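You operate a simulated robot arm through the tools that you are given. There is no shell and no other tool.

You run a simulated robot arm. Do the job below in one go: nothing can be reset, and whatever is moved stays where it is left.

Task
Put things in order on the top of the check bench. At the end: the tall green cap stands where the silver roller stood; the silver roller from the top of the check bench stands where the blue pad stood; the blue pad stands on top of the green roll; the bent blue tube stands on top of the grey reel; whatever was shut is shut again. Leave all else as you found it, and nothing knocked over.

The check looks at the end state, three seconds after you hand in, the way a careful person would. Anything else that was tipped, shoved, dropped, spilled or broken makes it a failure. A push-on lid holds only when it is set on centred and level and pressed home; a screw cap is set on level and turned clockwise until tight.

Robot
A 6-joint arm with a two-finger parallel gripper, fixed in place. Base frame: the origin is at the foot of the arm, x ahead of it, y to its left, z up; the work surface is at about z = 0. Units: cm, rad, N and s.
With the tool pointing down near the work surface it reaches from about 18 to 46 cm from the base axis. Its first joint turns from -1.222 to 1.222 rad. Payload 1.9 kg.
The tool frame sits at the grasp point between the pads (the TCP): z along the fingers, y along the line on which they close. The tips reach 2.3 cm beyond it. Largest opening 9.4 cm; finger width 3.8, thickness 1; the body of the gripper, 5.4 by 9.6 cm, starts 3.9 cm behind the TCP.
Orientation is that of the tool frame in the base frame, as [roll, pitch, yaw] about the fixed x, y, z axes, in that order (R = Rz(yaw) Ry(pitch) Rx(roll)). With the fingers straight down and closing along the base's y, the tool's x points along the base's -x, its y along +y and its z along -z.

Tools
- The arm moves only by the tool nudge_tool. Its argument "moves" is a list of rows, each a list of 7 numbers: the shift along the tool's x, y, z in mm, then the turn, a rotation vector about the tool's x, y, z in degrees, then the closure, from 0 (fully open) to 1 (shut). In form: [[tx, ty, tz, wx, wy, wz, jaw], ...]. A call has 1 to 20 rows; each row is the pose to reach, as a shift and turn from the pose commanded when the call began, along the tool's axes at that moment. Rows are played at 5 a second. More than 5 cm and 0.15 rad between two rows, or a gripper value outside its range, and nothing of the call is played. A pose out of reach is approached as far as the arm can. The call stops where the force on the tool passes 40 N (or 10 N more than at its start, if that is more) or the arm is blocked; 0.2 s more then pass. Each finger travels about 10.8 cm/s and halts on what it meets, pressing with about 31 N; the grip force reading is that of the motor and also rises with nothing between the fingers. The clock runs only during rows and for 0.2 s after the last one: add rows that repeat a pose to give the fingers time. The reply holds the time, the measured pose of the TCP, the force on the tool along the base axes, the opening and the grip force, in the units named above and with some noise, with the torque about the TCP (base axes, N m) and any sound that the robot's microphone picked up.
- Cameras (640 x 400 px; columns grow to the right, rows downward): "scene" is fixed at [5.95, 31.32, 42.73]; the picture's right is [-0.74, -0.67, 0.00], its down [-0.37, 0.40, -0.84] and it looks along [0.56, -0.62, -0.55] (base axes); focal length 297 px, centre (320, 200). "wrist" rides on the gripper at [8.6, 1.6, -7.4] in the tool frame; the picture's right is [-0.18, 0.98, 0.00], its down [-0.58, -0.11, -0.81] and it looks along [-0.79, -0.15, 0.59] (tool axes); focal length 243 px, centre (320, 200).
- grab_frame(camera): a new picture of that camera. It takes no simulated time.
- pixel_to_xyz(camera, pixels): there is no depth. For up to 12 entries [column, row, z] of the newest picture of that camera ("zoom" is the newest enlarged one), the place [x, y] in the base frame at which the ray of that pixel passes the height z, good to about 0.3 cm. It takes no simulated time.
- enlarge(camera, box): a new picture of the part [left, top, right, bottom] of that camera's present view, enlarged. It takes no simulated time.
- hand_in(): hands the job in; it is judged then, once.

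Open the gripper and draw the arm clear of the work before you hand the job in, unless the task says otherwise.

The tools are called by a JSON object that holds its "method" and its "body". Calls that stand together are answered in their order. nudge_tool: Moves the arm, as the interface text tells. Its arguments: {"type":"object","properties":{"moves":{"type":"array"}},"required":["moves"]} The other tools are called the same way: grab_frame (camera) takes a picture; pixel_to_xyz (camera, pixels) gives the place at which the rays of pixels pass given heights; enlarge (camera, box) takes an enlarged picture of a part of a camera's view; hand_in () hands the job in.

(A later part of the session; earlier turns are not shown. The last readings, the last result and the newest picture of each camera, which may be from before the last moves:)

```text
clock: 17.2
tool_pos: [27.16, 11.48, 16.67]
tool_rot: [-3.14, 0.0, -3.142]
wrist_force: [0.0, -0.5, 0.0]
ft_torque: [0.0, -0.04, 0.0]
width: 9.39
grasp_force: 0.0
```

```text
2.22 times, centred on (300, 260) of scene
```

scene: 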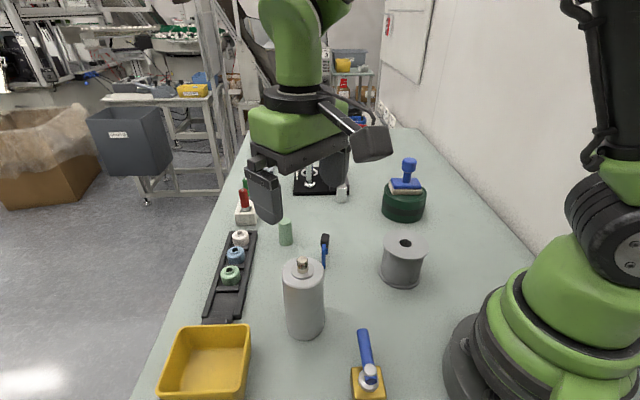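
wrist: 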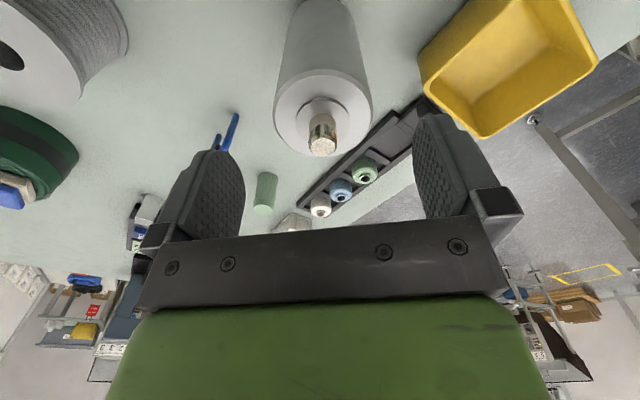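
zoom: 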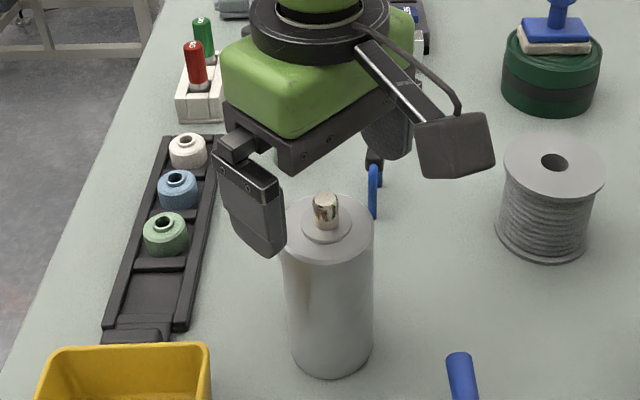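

Rim edges at columns 274/372 (centre 323) and rows 68/157 fit an axis within about 1.5 mm in y. I descend to z≈10.9, keeping the palm above the stub (tip z 14.3).

{"method": "nudge_tool", "body": {"moves": [[0, 1.5, 12, 0, 0, 0, 0], [0, 1.5, 25, 0, 0, 0, 0], [0, 1.5, 38, 0, 0, 0, 0], [0, 1.5, 48, 0, 0, 0, 0], [0, 1.5, 55, 0, 0, 0, 0], [0, 1.5, 55, 0, 0, 0, 0]]}}

{"method": "grab_frame", "body": {"camera": "wrist"}}

{"method": "enlarge", "body": {"camera": "scene", "box": [230, 190, 370, 350]}}

```text
clock: 18.6
tool_pos: [27.19, 11.78, 11.37]
tool_rot: [-3.141, -0.001, 3.141]
wrist_force: [0.0, -0.2, -0.2]
ft_torque: [-0.01, 0.0, 0.03]
width: 9.41
grasp_force: 0.1
```

```text
taken
```

wrist: 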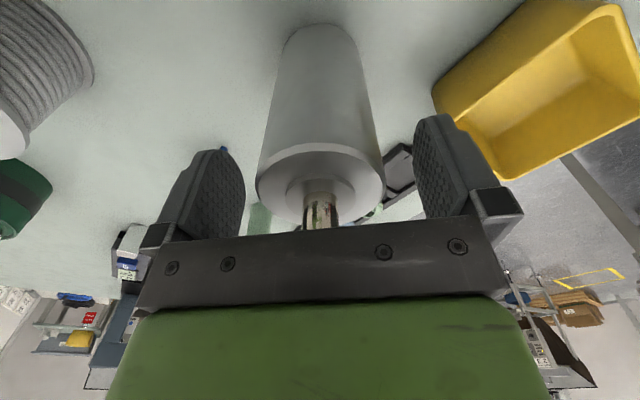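

```text
2.50 times, centred on (300, 270) of scene
```

zoom: 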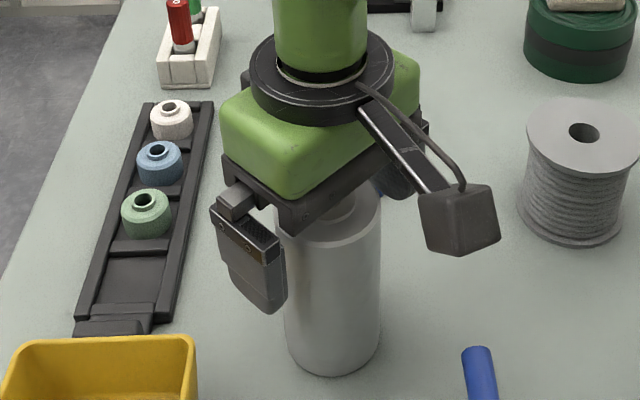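

Jaws straddle the roller upper end evenly (columns 245 and 415 around 258–386). I close on it.

{"method": "nudge_tool", "body": {"moves": [[0, 0, 2, 0, 0, 0, 0.2], [0, 0, 2, 0, 0, 0, 0.4], [0, 0, 2, 0, 0, 0, 1], [0, 0, 2, 0, 0, 0, 1], [0, 0, 2, 0, 0, 0, 1]]}}

{"method": "grab_frame", "body": {"camera": "wrist"}}

{"method": "enlarge", "body": {"camera": "scene", "box": [230, 190, 370, 350]}}

```text
clock: 19.8
tool_pos: [27.24, 11.67, 11.11]
tool_rot: [-3.141, 0.0, -3.141]
wrist_force: [-1.3, -5.7, 9.6]
ft_torque: [-0.23, 0.14, 0.04]
width: 5.78
grasp_force: 30.6
```

```text
taken
```

wrist: 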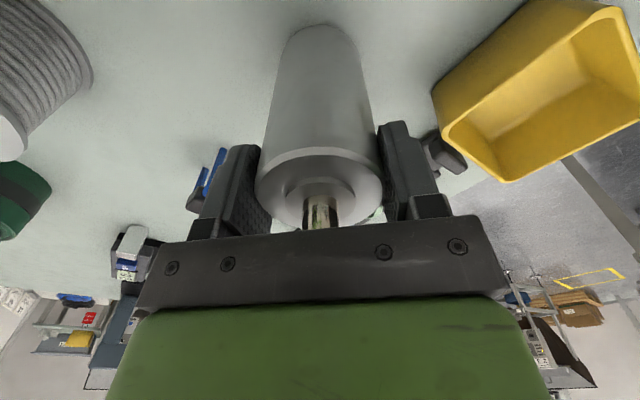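

```text
2.50 times, centred on (300, 270) of scene
```

zoom: 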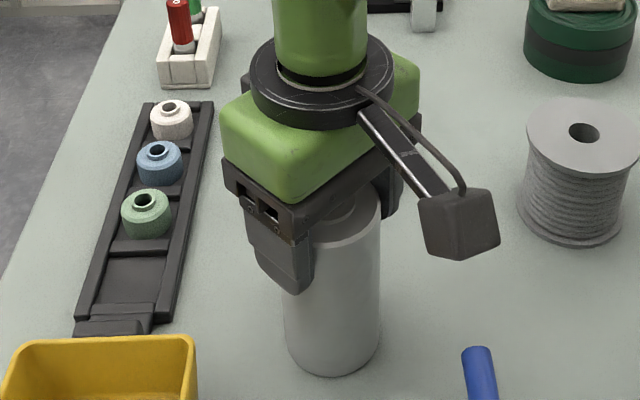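

Held at width 5.78 cm, with some side load (-5.7 N in y, +9.6 N in z), so I lift just a little to relieve it and read again.

{"method": "nudge_tool", "body": {"moves": [[0, 0, -2, 0, 0, 0, 1], [0, 0, -5, 0, 0, 0, 1], [0, 0, -10, 0, 0, 0, 1], [0, 0, -10, 0, 0, 0, 1]]}}

{"method": "grab_frame", "body": {"camera": "wrist"}}

{"method": "enlarge", "body": {"camera": "scene", "box": [230, 190, 370, 350]}}

```text
clock: 20.8
tool_pos: [27.01, 11.62, 12.08]
tool_rot: [3.141, 0.0, -3.141]
wrist_force: [-0.7, 0.3, -3.1]
ft_torque: [0.0, 0.0, 0.01]
width: 5.77
grasp_force: 30.7
```

```text
taken
```

wrist: 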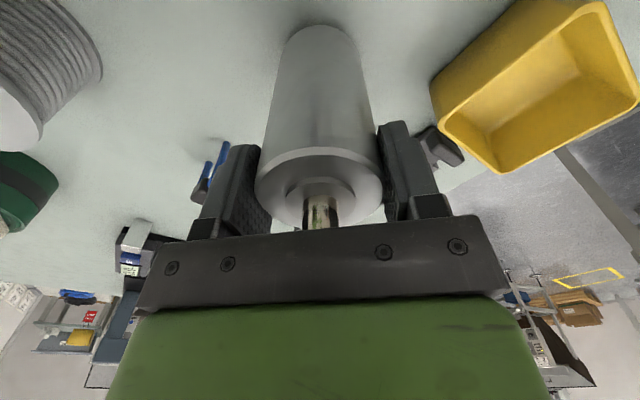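

```text
2.50 times, centred on (300, 270) of scene
```

zoom: 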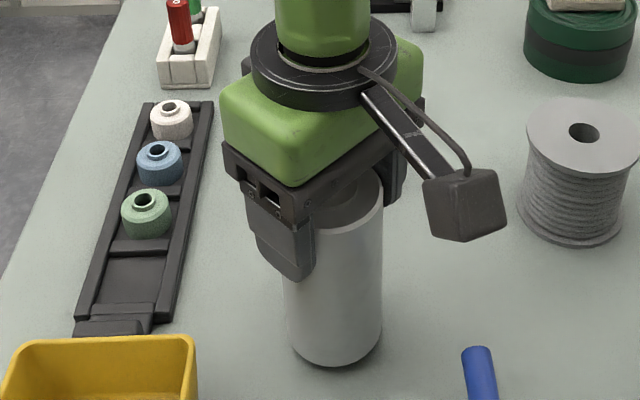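

The roller hangs cleanly (about 3 N, no torque). I lift it 11 cm more, then carry it toward the pad's former spot.

{"method": "nudge_tool", "body": {"moves": [[0, 0, -20, 0, 0, 0, 1], [0, 0, -45, 0, 0, 0, 1], [0, 0, -75, 0, 0, 0, 1], [0, 0, -105, 0, 0, 0, 1], [-13, -24, -110, 0, 0, 0, 1], [-27, -50, -110, 0, 0, 0, 1], [-41, -77, -110, 0, 0, 0, 1], [-55, -104, -110, 0, 0, 0, 1], [-69, -130, -110, 0, 0, 0, 1], [-83, -156, -110, 0, 0, 0, 1], [-97, -183, -110, 0, 0, 0, 1], [-111, -209, -110, 0, 0, 0, 1], [-122, -230, -110, 0, 0, 0, 1], [-127, -240, -110, 0, 0, 0, 1], [-127, -240, -110, 0, 0, 0, 1]]}}

{"method": "grab_frame", "body": {"camera": "wrist"}}

{"method": "grab_frame", "body": {"camera": "scene"}}

```text
clock: 24.0
tool_pos: [39.58, -12.22, 23.25]
tool_rot: [-3.141, -0.001, 3.142]
wrist_force: [-0.2, 0.9, -3.7]
ft_torque: [0.02, -0.01, -0.02]
width: 5.79
grasp_force: 30.3
```

```text
taken
```

wrist: 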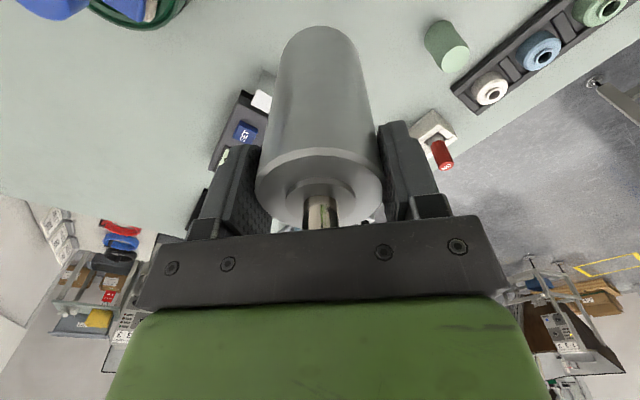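

```text
taken
```

scene: 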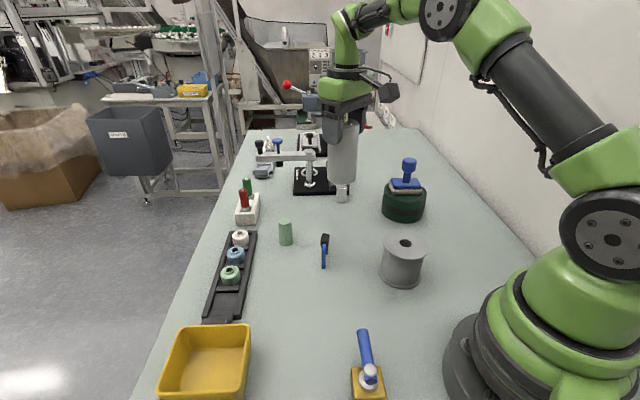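

Roller is above the pad's old spot (tool within 2 mm). I correct by 2 mm and lower to about 5 mm above the bench.

{"method": "nudge_tool", "body": {"moves": [[-1, -1, 20, 0, 0, 0, 1], [-2, -1.5, 45, 0, 0, 0, 1], [-2, -1.5, 70, 0, 0, 0, 1], [-2, -1.5, 92, 0, 0, 0, 1], [-2, -1.5, 107, 0, 0, 0, 1], [-2, -1.5, 114, 0, 0, 0, 1], [-2, -1.5, 114, 0, 0, 0, 1]]}}

{"method": "grab_frame", "body": {"camera": "wrist"}}

{"method": "enlarge", "body": {"camera": "scene", "box": [280, 130, 400, 240]}}

```text
clock: 25.6
tool_pos: [39.9, -12.27, 11.66]
tool_rot: [-3.141, 0.0, 3.141]
wrist_force: [0.7, 1.3, -4.0]
ft_torque: [0.0, 0.0, 0.0]
width: 5.8
grasp_force: 31.4
```

```text
taken
```

wrist: 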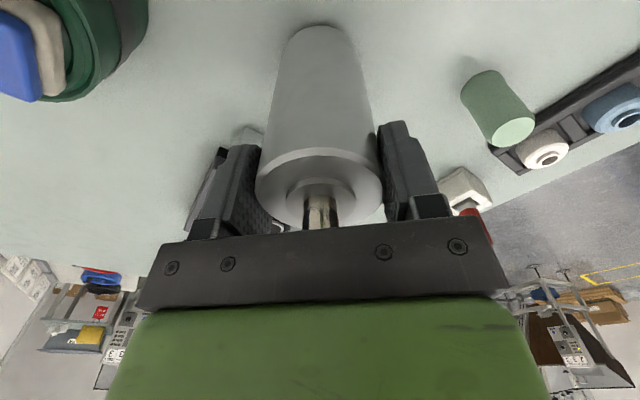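

```text
3.64 times, centred on (340, 185) of scene
```

zoom: 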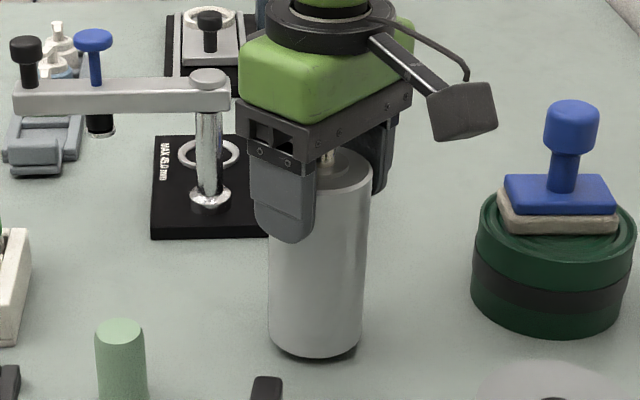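

A thin gap shows under the roller. I lower in 1 mm rows for 5 mm and watch the z force (about -3.5 N free).

{"method": "nudge_tool", "body": {"moves": [[0, 0, 1, 0, 0, 0, 1], [0, 0, 2, 0, 0, 0, 1], [0, 0, 3, 0, 0, 0, 1], [0, 0, 4, 0, 0, 0, 1], [0, 0, 4.5, 0, 0, 0, 1], [0, 0, 4.5, 0, 0, 0, 1]]}}

{"method": "enlarge", "body": {"camera": "scene", "box": [310, 190, 370, 240]}}

```text
clock: 27.0
tool_pos: [39.9, -12.27, 11.29]
tool_rot: [-3.141, -0.002, 3.14]
wrist_force: [-0.2, -0.8, -3.3]
ft_torque: [-0.01, 0.04, -0.02]
width: 5.8
grasp_force: 31.0
```

```text
8.00 times, centred on (340, 215) of scene
```

zoom: 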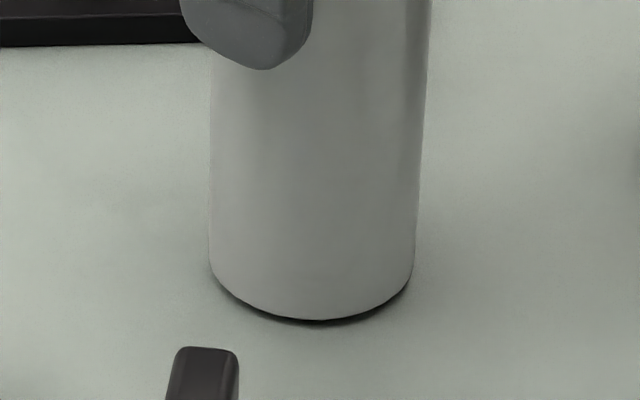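

Still a hairline gap and full weight on the tool; I continue in sub-millimetre rows.

{"method": "nudge_tool", "body": {"moves": [[0, 0, 0.7, 0, 0, 0, 1], [0, 0, 1.4, 0, 0, 0, 1], [0, 0, 1.4, 0, 0, 0, 1]]}}

{"method": "enlarge", "body": {"camera": "scene", "box": [310, 190, 370, 240]}}

```text
clock: 27.8
tool_pos: [39.84, -12.32, 11.22]
tool_rot: [3.14, 0.001, -3.142]
wrist_force: [0.9, -0.7, -3.8]
ft_torque: [0.02, -0.03, -0.07]
width: 5.78
grasp_force: 31.1
```

```text
8.00 times, centred on (340, 215) of scene
```

zoom: 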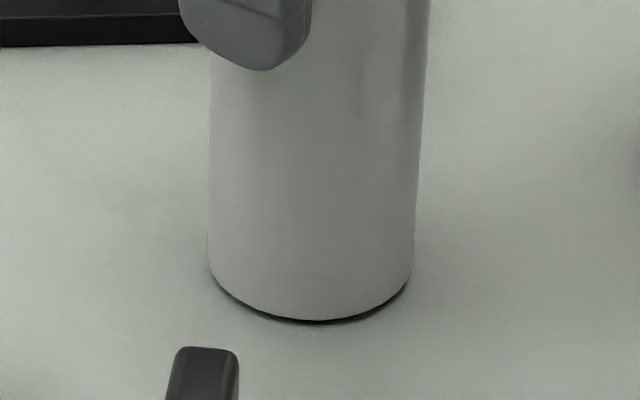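

Gap is nearly closed; another 1 mm in half-mm rows.

{"method": "nudge_tool", "body": {"moves": [[0, 0, 0.5, 0, 0, 0, 1], [0, 0, 1.0, 0, 0, 0, 1], [0, 0, 1.0, 0, 0, 0, 1]]}}

{"method": "enlarge", "body": {"camera": "scene", "box": [310, 190, 370, 240]}}

```text
clock: 28.6
tool_pos: [39.97, -12.34, 11.04]
tool_rot: [3.141, 0.002, 3.14]
wrist_force: [-2.2, 2.1, 7.0]
ft_torque: [0.31, 0.29, 0.08]
width: 5.79
grasp_force: 30.7
```

```text
8.00 times, centred on (340, 215) of scene
```

zoom: 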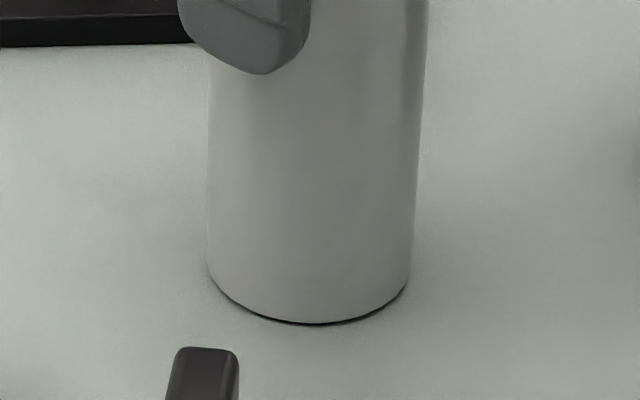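

Contact: +7 N. I back off half a millimetre and open the fingers.

{"method": "nudge_tool", "body": {"moves": [[0, 0, -0.5, 0, 0, 0, 1], [0, 0, -0.5, 0, 0, 0, 0.37], [0, 0, -0.5, 0, 0, 0, 0.3], [0, 0, -0.5, 0, 0, 0, 0.15], [0, 0, -0.5, 0, 0, 0, 0], [0, 0, -0.5, 0, 0, 0, 0]]}}

{"method": "grab_frame", "body": {"camera": "wrist"}}

{"method": "enlarge", "body": {"camera": "scene", "box": [280, 130, 400, 240]}}

```text
clock: 30.0
tool_pos: [39.97, -12.39, 11.19]
tool_rot: [-3.141, 0.001, 3.141]
wrist_force: [0.6, -0.2, -0.3]
ft_torque: [0.0, 0.02, 0.01]
width: 9.41
grasp_force: 0.1
```

```text
taken
```

wrist: 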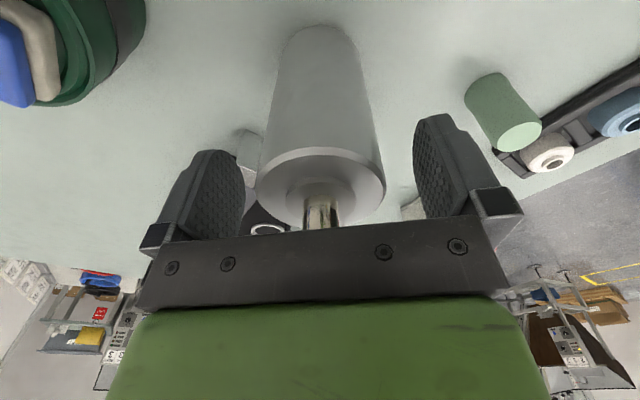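

```text
3.64 times, centred on (340, 185) of scene
```

zoom: 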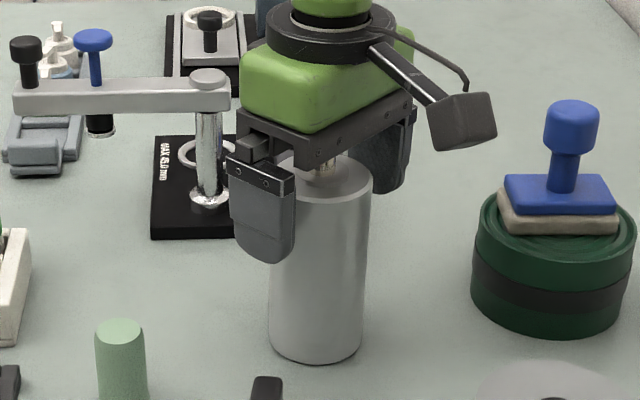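

The roller stands upright and free where the pad was. I retract upward 10 cm, then move toward the green cap.

{"method": "nudge_tool", "body": {"moves": [[0, 0, -12, 0, 0, 0, 0], [0, 0, -35, 0, 0, 0, 0], [0, 0, -70, 0, 0, 0, 0], [0, 0, -105, 0, 0, 0, 0], [0, 40, -105, 0, 0, 0, 0], [0, 80, -105, 0, 0, 0, 0], [0, 115, -105, 0, 0, 0, 0.2], [0, 115, -80, 0, 0, 0, 0.4], [0, 115, -60, 0, 0, 0, 0.45], [0, 115, -60, 0, 0, 0, 0.45]]}}

{"method": "grab_frame", "body": {"camera": "wrist"}}

{"method": "grab_frame", "body": {"camera": "scene"}}

```text
clock: 32.2
tool_pos: [39.82, -0.78, 17.0]
tool_rot: [-3.141, 0.001, 3.139]
wrist_force: [-0.4, -0.5, -0.4]
ft_torque: [0.01, 0.03, 0.02]
width: 5.16
grasp_force: 0.1
```

```text
taken
```

wrist: 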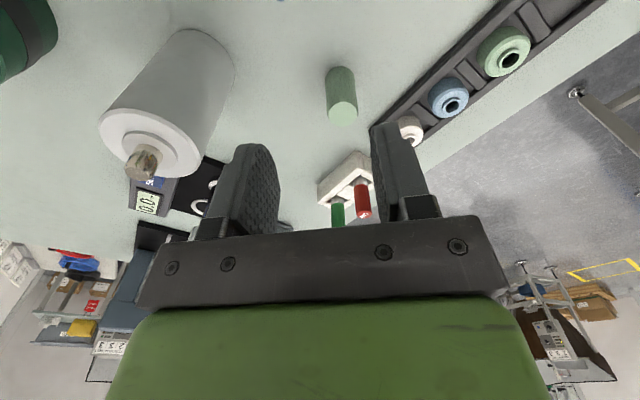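

```text
taken
```

scene: 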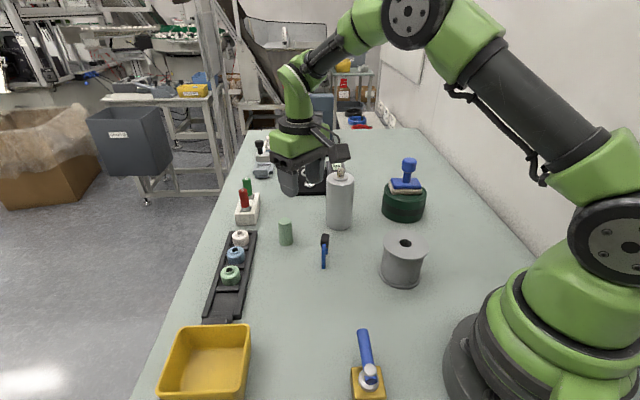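

I enlarge the cap (wrist (341,95), scene (285,231)) and compare with the tray caps for identification.

{"method": "enlarge", "body": {"camera": "wrist", "box": [300, 40, 400, 140]}}

{"method": "enlarge", "body": {"camera": "scene", "box": [255, 205, 335, 275]}}

{"method": "enlarge", "body": {"camera": "wrist", "box": [370, 0, 600, 150]}}

```text
4.00 times, centred on (350, 90) of wrist
```

zoom: 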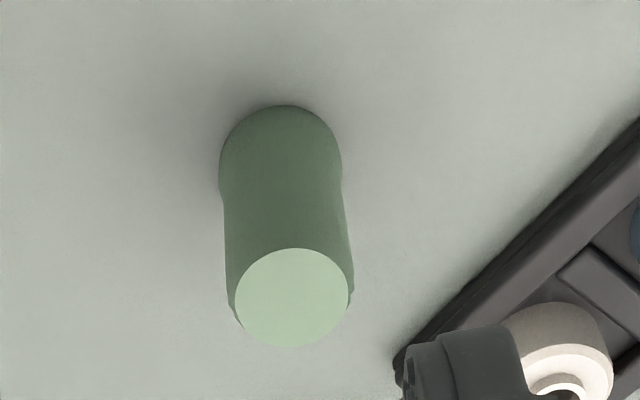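

```text
5.71 times, centred on (295, 240) of scene
```

zoom: 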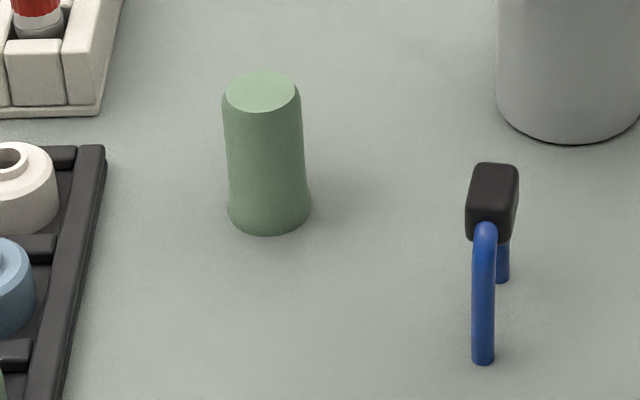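

```text
2.67 times, centred on (485, 75) of wrist
```

zoom: 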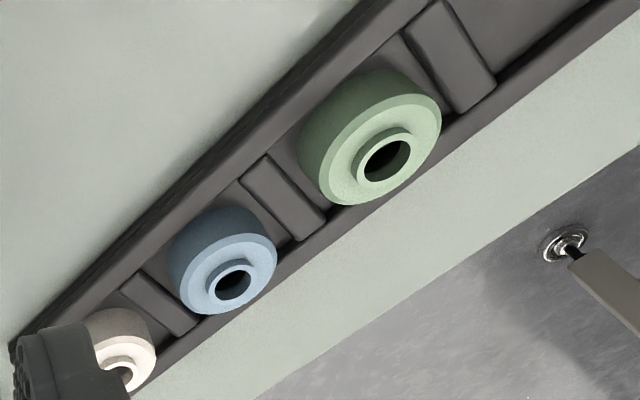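

Cap top centre: wrist (343,114.5), scene (284.8,221.1). I intersect rays for position and height.

{"method": "pixel_to_xyz", "body": {"camera": "wrist", "pixels": [[343, 114.5, 4], [343, 114.5, 5], [343, 114.5, 6], [343, 114.5, 7], [341, 66, 0], [325, 85, 0.5], [355.5, 85, 0.5]]}}

{"method": "pixel_to_xyz", "body": {"camera": "scene", "pixels": [[284.8, 221.1, 4], [284.8, 221.1, 5], [284.8, 221.1, 6], [284.8, 221.1, 7], [286.2, 246.1, 0], [286.2, 240, 0], [279, 240, 0], [293.5, 240, 0]]}}

```text
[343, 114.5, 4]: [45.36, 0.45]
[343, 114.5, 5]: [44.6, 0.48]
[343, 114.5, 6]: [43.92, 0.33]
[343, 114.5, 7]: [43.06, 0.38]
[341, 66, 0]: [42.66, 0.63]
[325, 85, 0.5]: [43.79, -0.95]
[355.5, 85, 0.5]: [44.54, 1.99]
```

```text
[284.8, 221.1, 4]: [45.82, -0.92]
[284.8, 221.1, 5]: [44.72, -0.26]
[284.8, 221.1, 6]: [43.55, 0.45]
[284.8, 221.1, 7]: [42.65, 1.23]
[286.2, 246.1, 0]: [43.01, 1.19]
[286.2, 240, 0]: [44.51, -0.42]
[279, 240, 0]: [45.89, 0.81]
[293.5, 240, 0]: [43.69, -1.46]
```

Cap: centre about (44.1,0.4), height about 5.8, diameter about 3. I check the clearance to the tray corner at wrist (369,130).

{"method": "pixel_to_xyz", "body": {"camera": "wrist", "pixels": [[369, 133, 0], [369, 130, 1], [400, 105, 1], [410, 130, 3], [345, 175, 0], [380, 120, 0]]}}

{"method": "pixel_to_xyz", "body": {"camera": "scene", "pixels": [[257, 231, 0], [257, 231, 1], [240, 320, 0], [249, 223, 0], [239, 233, 3]]}}

```text
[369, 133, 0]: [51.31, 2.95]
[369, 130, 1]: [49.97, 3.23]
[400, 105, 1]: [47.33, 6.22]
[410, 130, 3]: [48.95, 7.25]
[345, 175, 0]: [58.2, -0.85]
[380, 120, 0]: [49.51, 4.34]
```

```text
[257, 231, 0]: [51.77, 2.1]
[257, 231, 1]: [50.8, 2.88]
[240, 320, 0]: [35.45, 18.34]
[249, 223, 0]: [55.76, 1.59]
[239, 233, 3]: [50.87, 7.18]
```

Tray is more than 6 cm away, so the approach is clear. I move above the cap at z≈12.5 with jaws at about 5 cm.

{"method": "nudge_tool", "body": {"moves": [[-21, 6, 10, 0, 0, 0, 0.45], [-42, 13, 20, 0, 0, 0, 0.45], [-42, 13, 46, 0, 0, 0, 0.45], [-42, 13, 46, 0, 0, 0, 0.45]]}}

{"method": "grab_frame", "body": {"camera": "wrist"}}

{"method": "enlarge", "body": {"camera": "scene", "box": [220, 130, 340, 260]}}

```text
clock: 33.2
tool_pos: [44.07, 0.09, 12.55]
tool_rot: [-3.142, -0.001, 3.139]
wrist_force: [-0.3, -0.2, 0.2]
ft_torque: [0.0, 0.0, 0.03]
width: 5.17
grasp_force: 0.0
```

```text
taken
```

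wrist: 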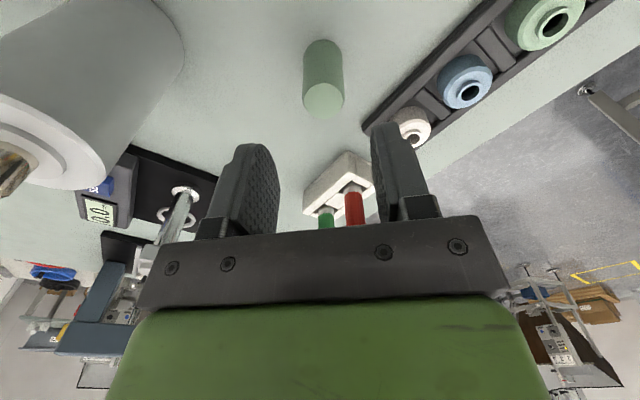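

```text
3.08 times, centred on (280, 195) of scene
```

zoom: 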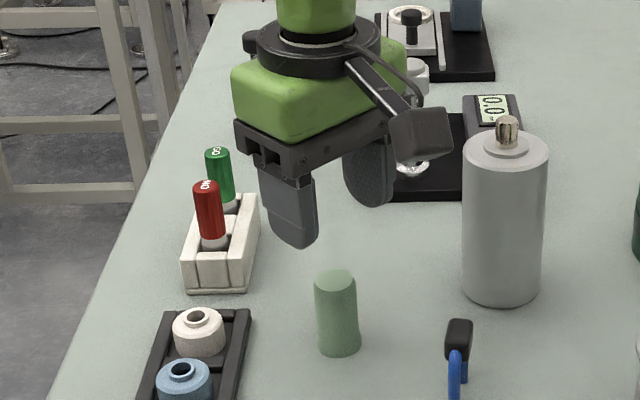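

Cap top at (323,100) matches to about 2 mm in y. I descend to z≈4.2 around the cap.

{"method": "nudge_tool", "body": {"moves": [[0, 2, 20, 0, 0, 0, 0.45], [0, 2, 40, 0, 0, 0, 0.45], [0, 2, 60, 0, 0, 0, 0.45], [0, 2, 75, 0, 0, 0, 0.45], [0, 2, 83, 0, 0, 0, 0.45], [0, 2, 83, 0, 0, 0, 0.45]]}}

{"method": "grab_frame", "body": {"camera": "wrist"}}

{"method": "enlarge", "body": {"camera": "scene", "box": [220, 150, 360, 280]}}

```text
clock: 34.6
tool_pos: [44.13, 0.54, 4.07]
tool_rot: [-3.14, 0.001, 3.14]
wrist_force: [-0.4, -0.2, 0.0]
ft_torque: [0.02, 0.02, -0.01]
width: 5.18
grasp_force: 0.0
```

```text
taken
```

wrist: 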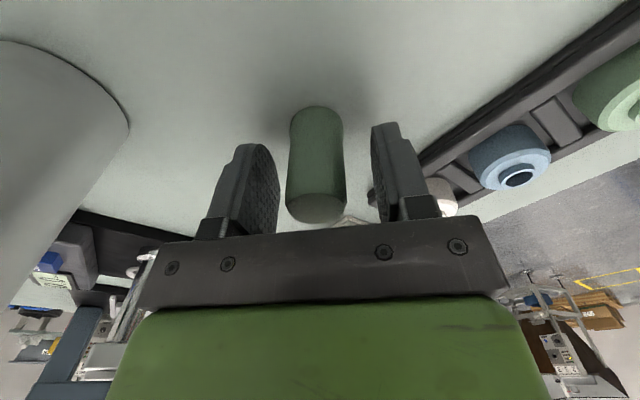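

```text
3.08 times, centred on (290, 215) of scene
```

zoom: 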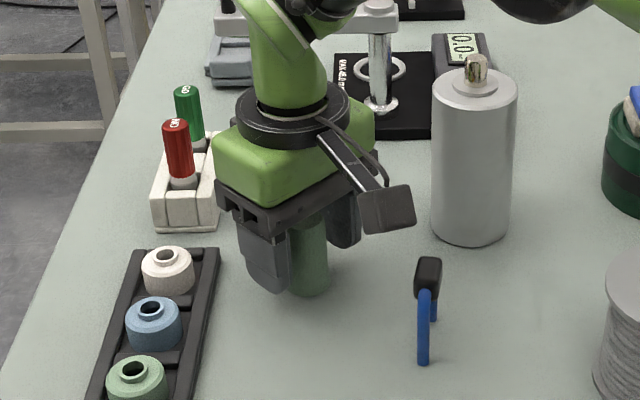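

Cap sits about 2 mm to the left of centre (cols 285–346); I correct -2 mm in y and close.

{"method": "nudge_tool", "body": {"moves": [[0, -2, 0, 0, 0, 0, 0.45], [0, -2, 0, 0, 0, 0, 0.6], [0, -2, 0, 0, 0, 0, 1], [0, -2, 0, 0, 0, 0, 1], [0, -2, 0, 0, 0, 0, 1]]}}

{"method": "grab_frame", "body": {"camera": "wrist"}}

```text
clock: 35.8
tool_pos: [44.16, 0.38, 4.21]
tool_rot: [-3.14, 0.001, -3.14]
wrist_force: [-0.4, -0.1, -0.3]
ft_torque: [0.02, 0.0, -0.01]
width: 2.81
grasp_force: 11.7
```

```text
taken
```

wrist: 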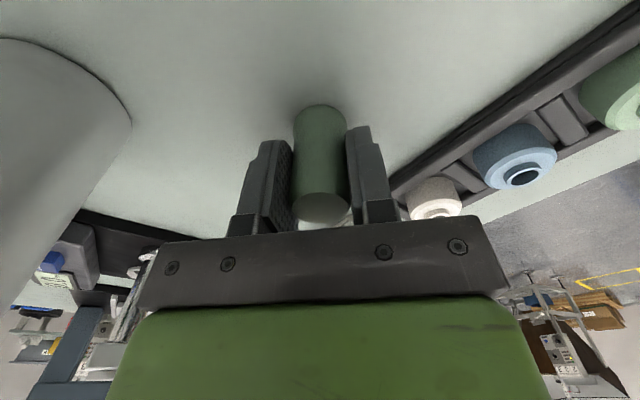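

Width 2.81 with grip force only 11.7 N so far; I hold a moment more to let the force settle.

{"method": "nudge_tool", "body": {"moves": [[0, 0, 0, 0, 0, 0, 1], [0, 0, 0, 0, 0, 0, 1], [0, 0, 0, 0, 0, 0, 1]]}}

```text
clock: 36.6
tool_pos: [44.08, 0.4, 4.19]
tool_rot: [3.141, 0.0, -3.141]
wrist_force: [0.2, 1.3, 0.3]
ft_torque: [-0.03, 0.03, 0.0]
width: 2.8
grasp_force: 12.0
```

Grip is steady (12 N, 2.8 cm). I lift gently.

{"method": "nudge_tool", "body": {"moves": [[0, 0, -3, 0, 0, 0, 1], [0, 0, -10, 0, 0, 0, 1], [0, 0, -25, 0, 0, 0, 1], [0, 0, -50, 0, 0, 0, 1], [0, 0, -75, 0, 0, 0, 1], [0, 0, -100, 0, 0, 0, 1], [0, 0, -100, 0, 0, 0, 1]]}}

{"method": "grab_frame", "body": {"camera": "wrist"}}

{"method": "enlarge", "body": {"camera": "scene", "box": [220, 100, 380, 260]}}

```text
clock: 38.2
tool_pos: [44.05, 0.62, 14.13]
tool_rot: [-3.141, -0.001, -3.142]
wrist_force: [-0.2, 0.4, 0.1]
ft_torque: [-0.01, 0.01, -0.01]
width: 2.8
grasp_force: 12.2
```

```text
taken
```

wrist: 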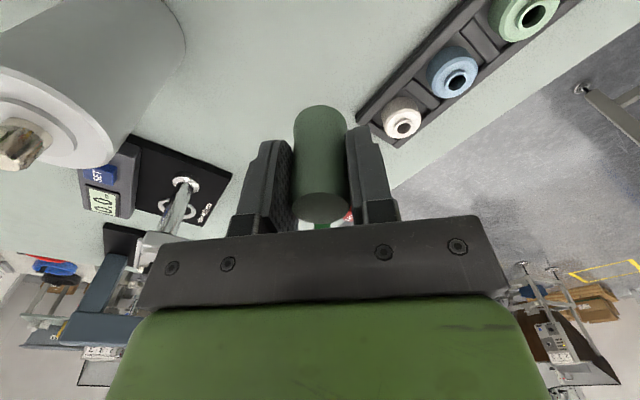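

```text
2.50 times, centred on (300, 180) of scene
```

zoom: 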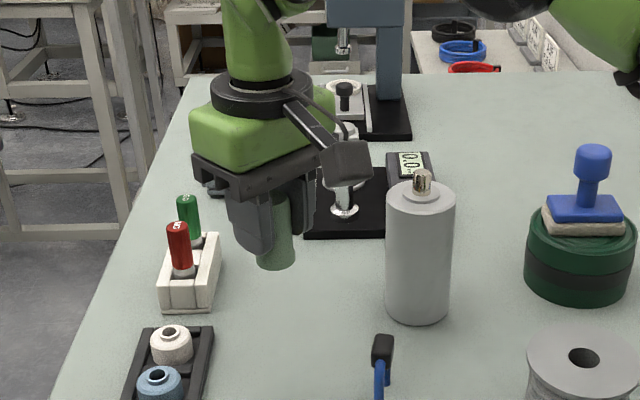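

The cap is lifted and vertical. I carry it at this height to the roller's old spot (27.1,11.65).

{"method": "nudge_tool", "body": {"moves": [[15, 10, 0, 0, 0, 0, 1], [36, 24, 0, 0, 0, 0, 1], [58, 38, 0, 0, 0, 0, 1], [80, 53, 0, 0, 0, 0, 1], [102, 67, 0, 0, 0, 0, 1], [124, 82, 0, 0, 0, 0, 1], [146, 96, 0, 0, 0, 0, 1], [162, 107, 0, 0, 0, 0, 1], [170, 112, 0, 0, 0, 0, 1], [170, 112, 0, 0, 0, 0, 1]]}}

{"method": "grab_frame", "body": {"camera": "wrist"}}

{"method": "grab_frame", "body": {"camera": "scene"}}

```text
clock: 40.4
tool_pos: [26.95, 11.59, 14.3]
tool_rot: [3.141, 0.0, -3.141]
wrist_force: [-0.4, 0.1, -0.4]
ft_torque: [0.0, 0.0, 0.03]
width: 2.79
grasp_force: 11.8
```

```text
taken
```

wrist: 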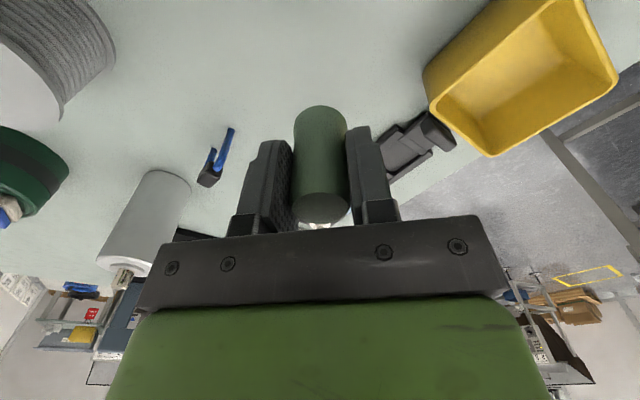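

```text
taken
```

scene: 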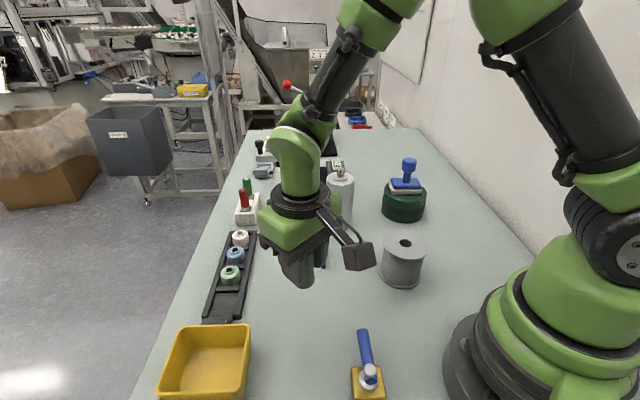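

Before descending I check that the wrist camera housing won't hit the blue-levered valve behind it (scene lever tip (362,332)).

{"method": "pixel_to_xyz", "body": {"camera": "scene", "pixels": [[362, 332, 4], [362, 332, 6], [362, 332, 8], [362, 332, 10], [369, 375, 4], [369, 375, 6], [369, 375, 8], [356, 370, 4], [385, 370, 4]]}}

{"method": "enlarge", "body": {"camera": "scene", "box": [240, 220, 400, 400]}}

```text
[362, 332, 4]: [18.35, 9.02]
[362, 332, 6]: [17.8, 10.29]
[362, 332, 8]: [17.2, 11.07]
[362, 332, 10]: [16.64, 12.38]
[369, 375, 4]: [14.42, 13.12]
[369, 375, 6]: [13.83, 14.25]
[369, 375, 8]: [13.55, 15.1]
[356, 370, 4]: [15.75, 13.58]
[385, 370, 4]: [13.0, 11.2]
```

```text
2.22 times, centred on (320, 310) of scene
```

zoom: 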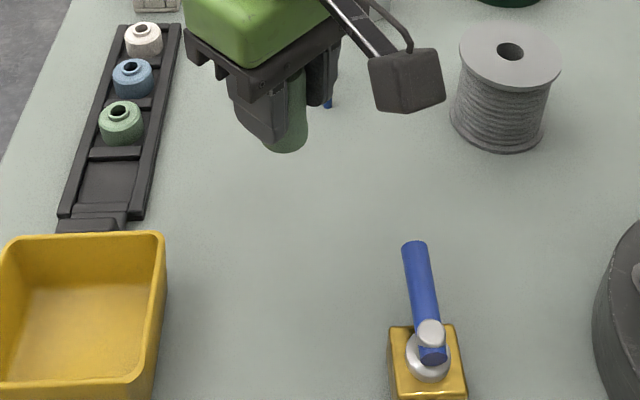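

The lever tip could be at (17.5,10.5) right under the camera housing, so I rotate the tool 40° clockwise (round cap, so harmless) to swing the housing away, then check.

{"method": "nudge_tool", "body": {"moves": [[0, 0, 0, 0, 0, 8, 1], [0, 0, 0, 0, 0, 16, 1], [0, 0, 0, 0, 0, 24, 1], [0, 0, 0, 0, 0, 32, 1], [0, 0, 0, 0, 0, 40, 1], [0, 0, 0, 0, 0, 40, 1]]}}

{"method": "grab_frame", "body": {"camera": "scene"}}

{"method": "grab_frame", "body": {"camera": "wrist"}}

```text
clock: 41.8
tool_pos: [27.11, 11.54, 14.23]
tool_rot: [3.141, 0.001, 2.44]
wrist_force: [1.0, 0.8, 0.4]
ft_torque: [-0.01, 0.01, 0.0]
width: 2.81
grasp_force: 12.2
```

```text
taken
```

scene: 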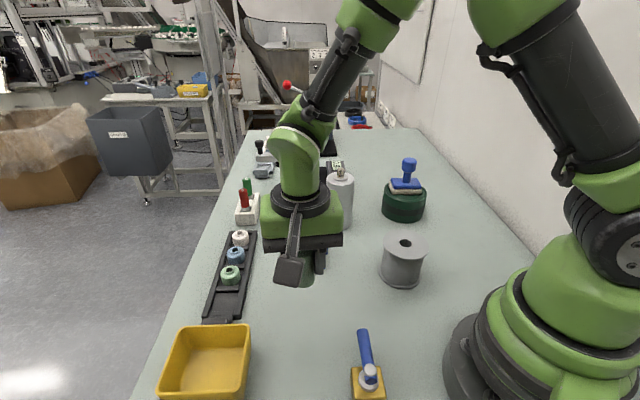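

```text
taken
```

wrist: 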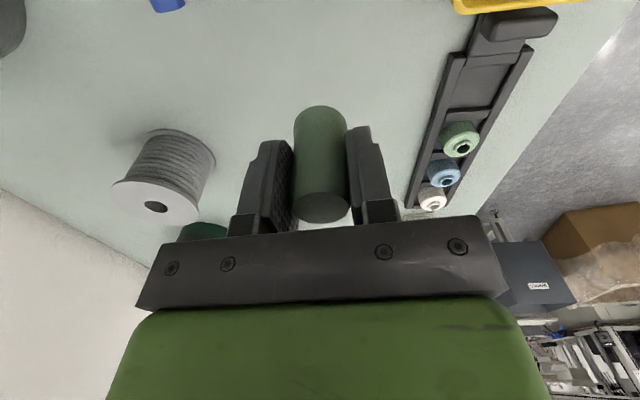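

Housing is now clear of the valve (scene (290,270)) and well above the bin. I lower the cap to about 6 mm above the bench.

{"method": "nudge_tool", "body": {"moves": [[0, 0, 20, 0, 0, 0, 1], [0, 0, 45, 0, 0, 0, 1], [0, 0, 68, 0, 0, 0, 1], [0, 0, 84, 0, 0, 0, 1], [0, 0, 94, 0, 0, 0, 1], [0, 0, 94, 0, 0, 0, 1]]}}

{"method": "enlarge", "body": {"camera": "scene", "box": [250, 220, 380, 350]}}

{"method": "grab_frame", "body": {"camera": "wrist"}}

```text
clock: 43.2
tool_pos: [27.21, 11.55, 4.74]
tool_rot: [3.142, 0.001, 2.442]
wrist_force: [-1.6, -0.6, -0.1]
ft_torque: [-0.01, -0.03, 0.02]
width: 2.82
grasp_force: 12.2
```

```text
3.08 times, centred on (315, 285) of scene
```

zoom: 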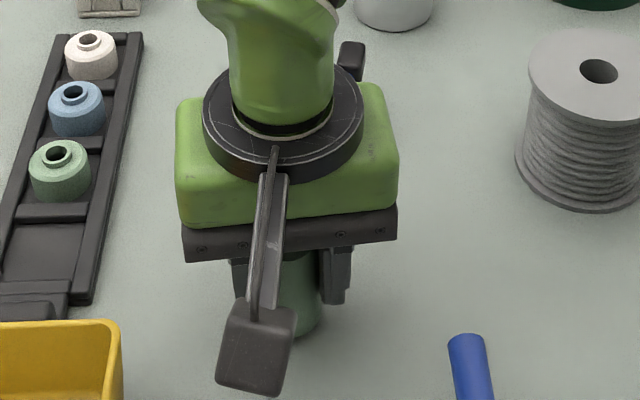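

```text
taken
```

wrist: 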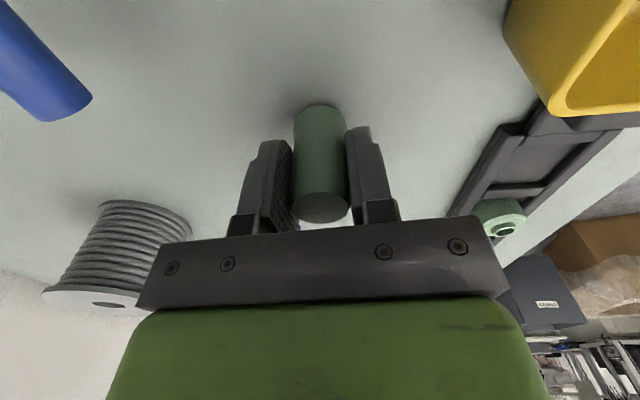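

Descending the last few millimetres in 1 mm rows.

{"method": "nudge_tool", "body": {"moves": [[0, 0, 1.5, 0, 0, 0, 1], [0, 0, 3, 0, 0, 0, 1], [0, 0, 4, 0, 0, 0, 1], [0, 0, 5, 0, 0, 0, 1], [0, 0, 5, 0, 0, 0, 1]]}}

{"method": "grab_frame", "body": {"camera": "wrist"}}

```text
clock: 44.4
tool_pos: [27.25, 11.52, 4.29]
tool_rot: [3.141, 0.0, 2.443]
wrist_force: [-0.3, -1.3, 0.1]
ft_torque: [0.0, 0.03, -0.02]
width: 2.8
grasp_force: 12.1
```

```text
taken
```

wrist: 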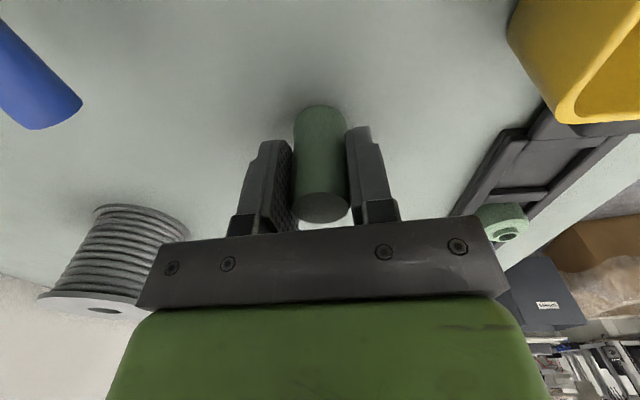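

No contact reading yet at z≈4.3; I go down another millimetre or so in half-mm rows.

{"method": "nudge_tool", "body": {"moves": [[0, 0, 0.5, 0, 0, 0, 1], [0, 0, 1, 0, 0, 0, 1], [0, 0, 1, 0, 0, 0, 1]]}}

```text
clock: 45.2
tool_pos: [27.19, 11.6, 4.3]
tool_rot: [-3.141, 0.0, 2.443]
wrist_force: [-1.1, 0.0, 0.1]
ft_torque: [-0.04, 0.01, 0.04]
width: 2.79
grasp_force: 12.6
```

{"method": "nudge_tool", "body": {"moves": [[0, 0, 0.5, 0, 0, 0, 1], [0, 0, 1, 0, 0, 0, 1], [0, 0, 1, 0, 0, 0, 1]]}}

```text
clock: 46.0
tool_pos: [27.14, 11.65, 4.09]
tool_rot: [3.141, -0.001, 2.443]
wrist_force: [-2.9, -1.9, 12.0]
ft_torque: [-0.09, 0.05, -0.03]
width: 2.81
grasp_force: 11.8
```

Contact reads +12 N at z≈4.1. I back off 0.7 mm and open the fingers to about 5 cm.

{"method": "nudge_tool", "body": {"moves": [[0, 0, -0.7, 0, 0, 0, 1], [0, 0, -0.7, 0, 0, 0, 0.66], [0, 0, -0.7, 0, 0, 0, 0.58], [0, 0, -0.7, 0, 0, 0, 0.45], [0, 0, -0.7, 0, 0, 0, 0.45]]}}

{"method": "grab_frame", "body": {"camera": "wrist"}}

```text
clock: 47.2
tool_pos: [27.01, 11.55, 4.26]
tool_rot: [3.141, 0.0, 2.444]
wrist_force: [0.1, -0.7, -0.9]
ft_torque: [0.02, -0.04, 0.02]
width: 5.17
grasp_force: 0.0
```

```text
taken
```

wrist: 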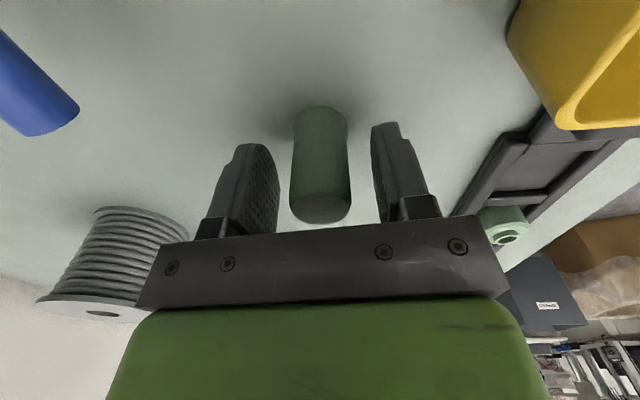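

Cap stands free in the roller's old spot. I retract straight up about 13 cm.

{"method": "nudge_tool", "body": {"moves": [[0, 0, -12, 0, 0, 0, 0.45], [0, 0, -35, 0, 0, 0, 0.45], [0, 0, -65, 0, 0, 0, 0.45], [0, 0, -100, 0, 0, 0, 0.45], [0, 0, -130, 0, 0, 0, 0.45], [0, 0, -130, 0, 0, 0, 0.45]]}}

{"method": "grab_frame", "body": {"camera": "wrist"}}

{"method": "grab_frame", "body": {"camera": "scene"}}

```text
clock: 48.6
tool_pos: [27.17, 11.34, 17.15]
tool_rot: [3.141, -0.002, 2.444]
wrist_force: [-0.8, -0.1, -0.1]
ft_torque: [0.0, 0.01, 0.02]
width: 5.19
grasp_force: 0.0
```

```text
taken
```

wrist: 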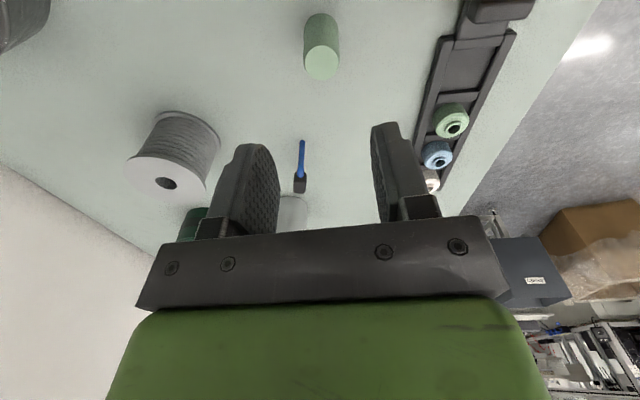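

```text
taken
```

scene: 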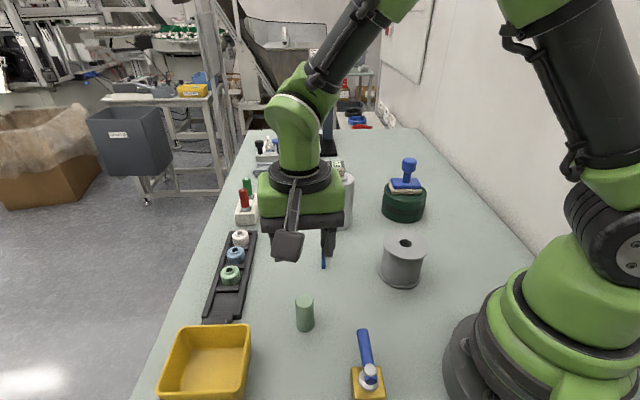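

The cap stands at scene (305,313). I verify its base position, and get the reel's top centre from both cameras (wrist hole (165,183), scene hole about (404,243)).

{"method": "enlarge", "body": {"camera": "scene", "box": [270, 220, 440, 340]}}

{"method": "enlarge", "body": {"camera": "wrist", "box": [110, 90, 350, 240]}}

{"method": "pixel_to_xyz", "body": {"camera": "scene", "pixels": [[305, 332, 0], [305, 326, 0], [305, 298, 5.8]]}}

{"method": "pixel_to_xyz", "body": {"camera": "wrist", "pixels": [[321.5, 62.5, 5.8], [321, 13, 0]]}}

```text
3.33 times, centred on (355, 280) of scene
```

zoom: 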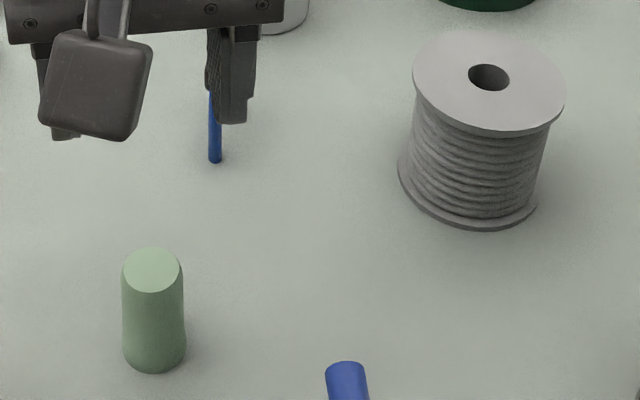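

```text
2.67 times, centred on (230, 165) of wrist
```

zoom: 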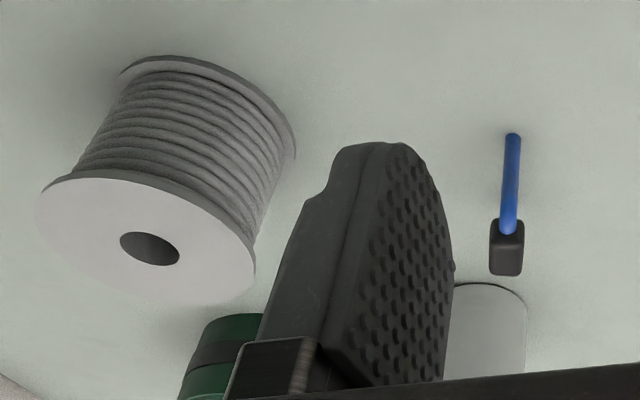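

```text
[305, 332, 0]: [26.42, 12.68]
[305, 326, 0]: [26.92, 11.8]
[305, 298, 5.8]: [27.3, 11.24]
```

```text
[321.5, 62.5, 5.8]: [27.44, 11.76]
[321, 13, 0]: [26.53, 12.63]
```

Cap base checks at about (27.1,11.6). The tube is seen end-on, giving bar direction about -56°. Now I intersect the reel's hole rays.

{"method": "pixel_to_xyz", "body": {"camera": "wrist", "pixels": [[166.3, 183.4, 5], [166.3, 183.4, 6], [166.3, 183.4, 7], [166.3, 183.4, 8], [166.3, 183.4, 9], [300, 170, 6], [300, 170, 5]]}}

{"method": "pixel_to_xyz", "body": {"camera": "scene", "pixels": [[405.7, 243.1, 5], [405.7, 243.1, 6], [405.7, 243.1, 7], [405.7, 243.1, 8], [405.7, 243.1, 9], [383, 243, 8], [428.5, 248, 8], [403, 286, 0]]}}

```text
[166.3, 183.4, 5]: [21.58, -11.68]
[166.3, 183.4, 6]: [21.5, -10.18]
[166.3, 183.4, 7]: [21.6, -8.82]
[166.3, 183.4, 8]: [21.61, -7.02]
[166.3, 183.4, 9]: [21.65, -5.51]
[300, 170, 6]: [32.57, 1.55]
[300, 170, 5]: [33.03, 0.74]
```

```text
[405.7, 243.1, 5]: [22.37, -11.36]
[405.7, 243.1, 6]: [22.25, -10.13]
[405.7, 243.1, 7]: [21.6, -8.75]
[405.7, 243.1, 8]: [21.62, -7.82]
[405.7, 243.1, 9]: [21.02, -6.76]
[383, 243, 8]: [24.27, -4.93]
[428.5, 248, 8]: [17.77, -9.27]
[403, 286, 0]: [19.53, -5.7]
```

Reel top is at about (21.5,-8.9,7.0) with radius about 4 and hole radius about 1.1. I now move above the bent tube and turn 16° more so the jaws close across its black block.

{"method": "nudge_tool", "body": {"moves": [[-30, -11, 4, 0, 0, 4, 0.45], [-60, -22, 8, 0, 0, 8, 0.45], [-90, -33, 12, 0, 0, 12, 0.45], [-118, -44, 16, 0, 0, 16, 0.45], [-137.6, -51, 20, 0, 0, 16, 0.45], [-137.6, -51, 20, 0, 0, 16, 0.45]]}}

{"method": "grab_frame", "body": {"camera": "wrist"}}

{"method": "enlarge", "body": {"camera": "wrist", "box": [240, 0, 400, 120]}}

{"method": "enlarge", "body": {"camera": "scene", "box": [280, 170, 400, 280]}}

```text
clock: 50.0
tool_pos: [34.47, -1.23, 15.28]
tool_rot: [-3.141, 0.001, 2.165]
wrist_force: [0.5, -0.4, -0.6]
ft_torque: [0.02, 0.0, -0.01]
width: 5.18
grasp_force: 0.0
```

```text
taken
```

wrist: 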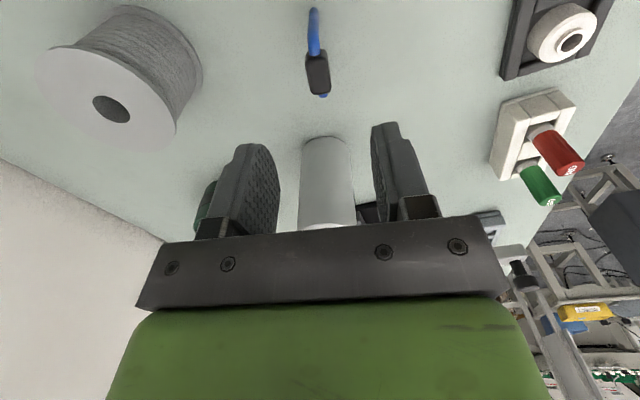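

```text
3.33 times, centred on (320, 60) of wrist
```

zoom: 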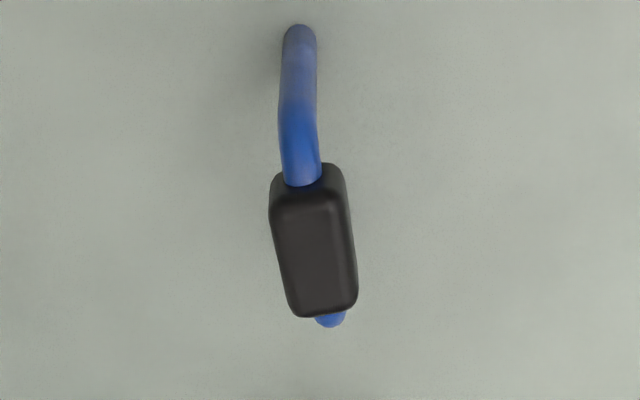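

```text
3.64 times, centred on (340, 225) of scene
```

zoom: 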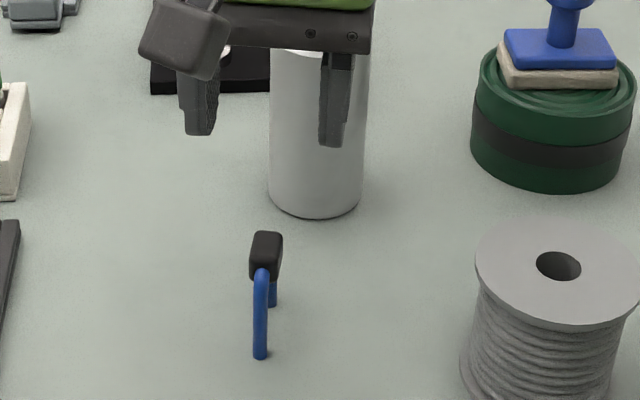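

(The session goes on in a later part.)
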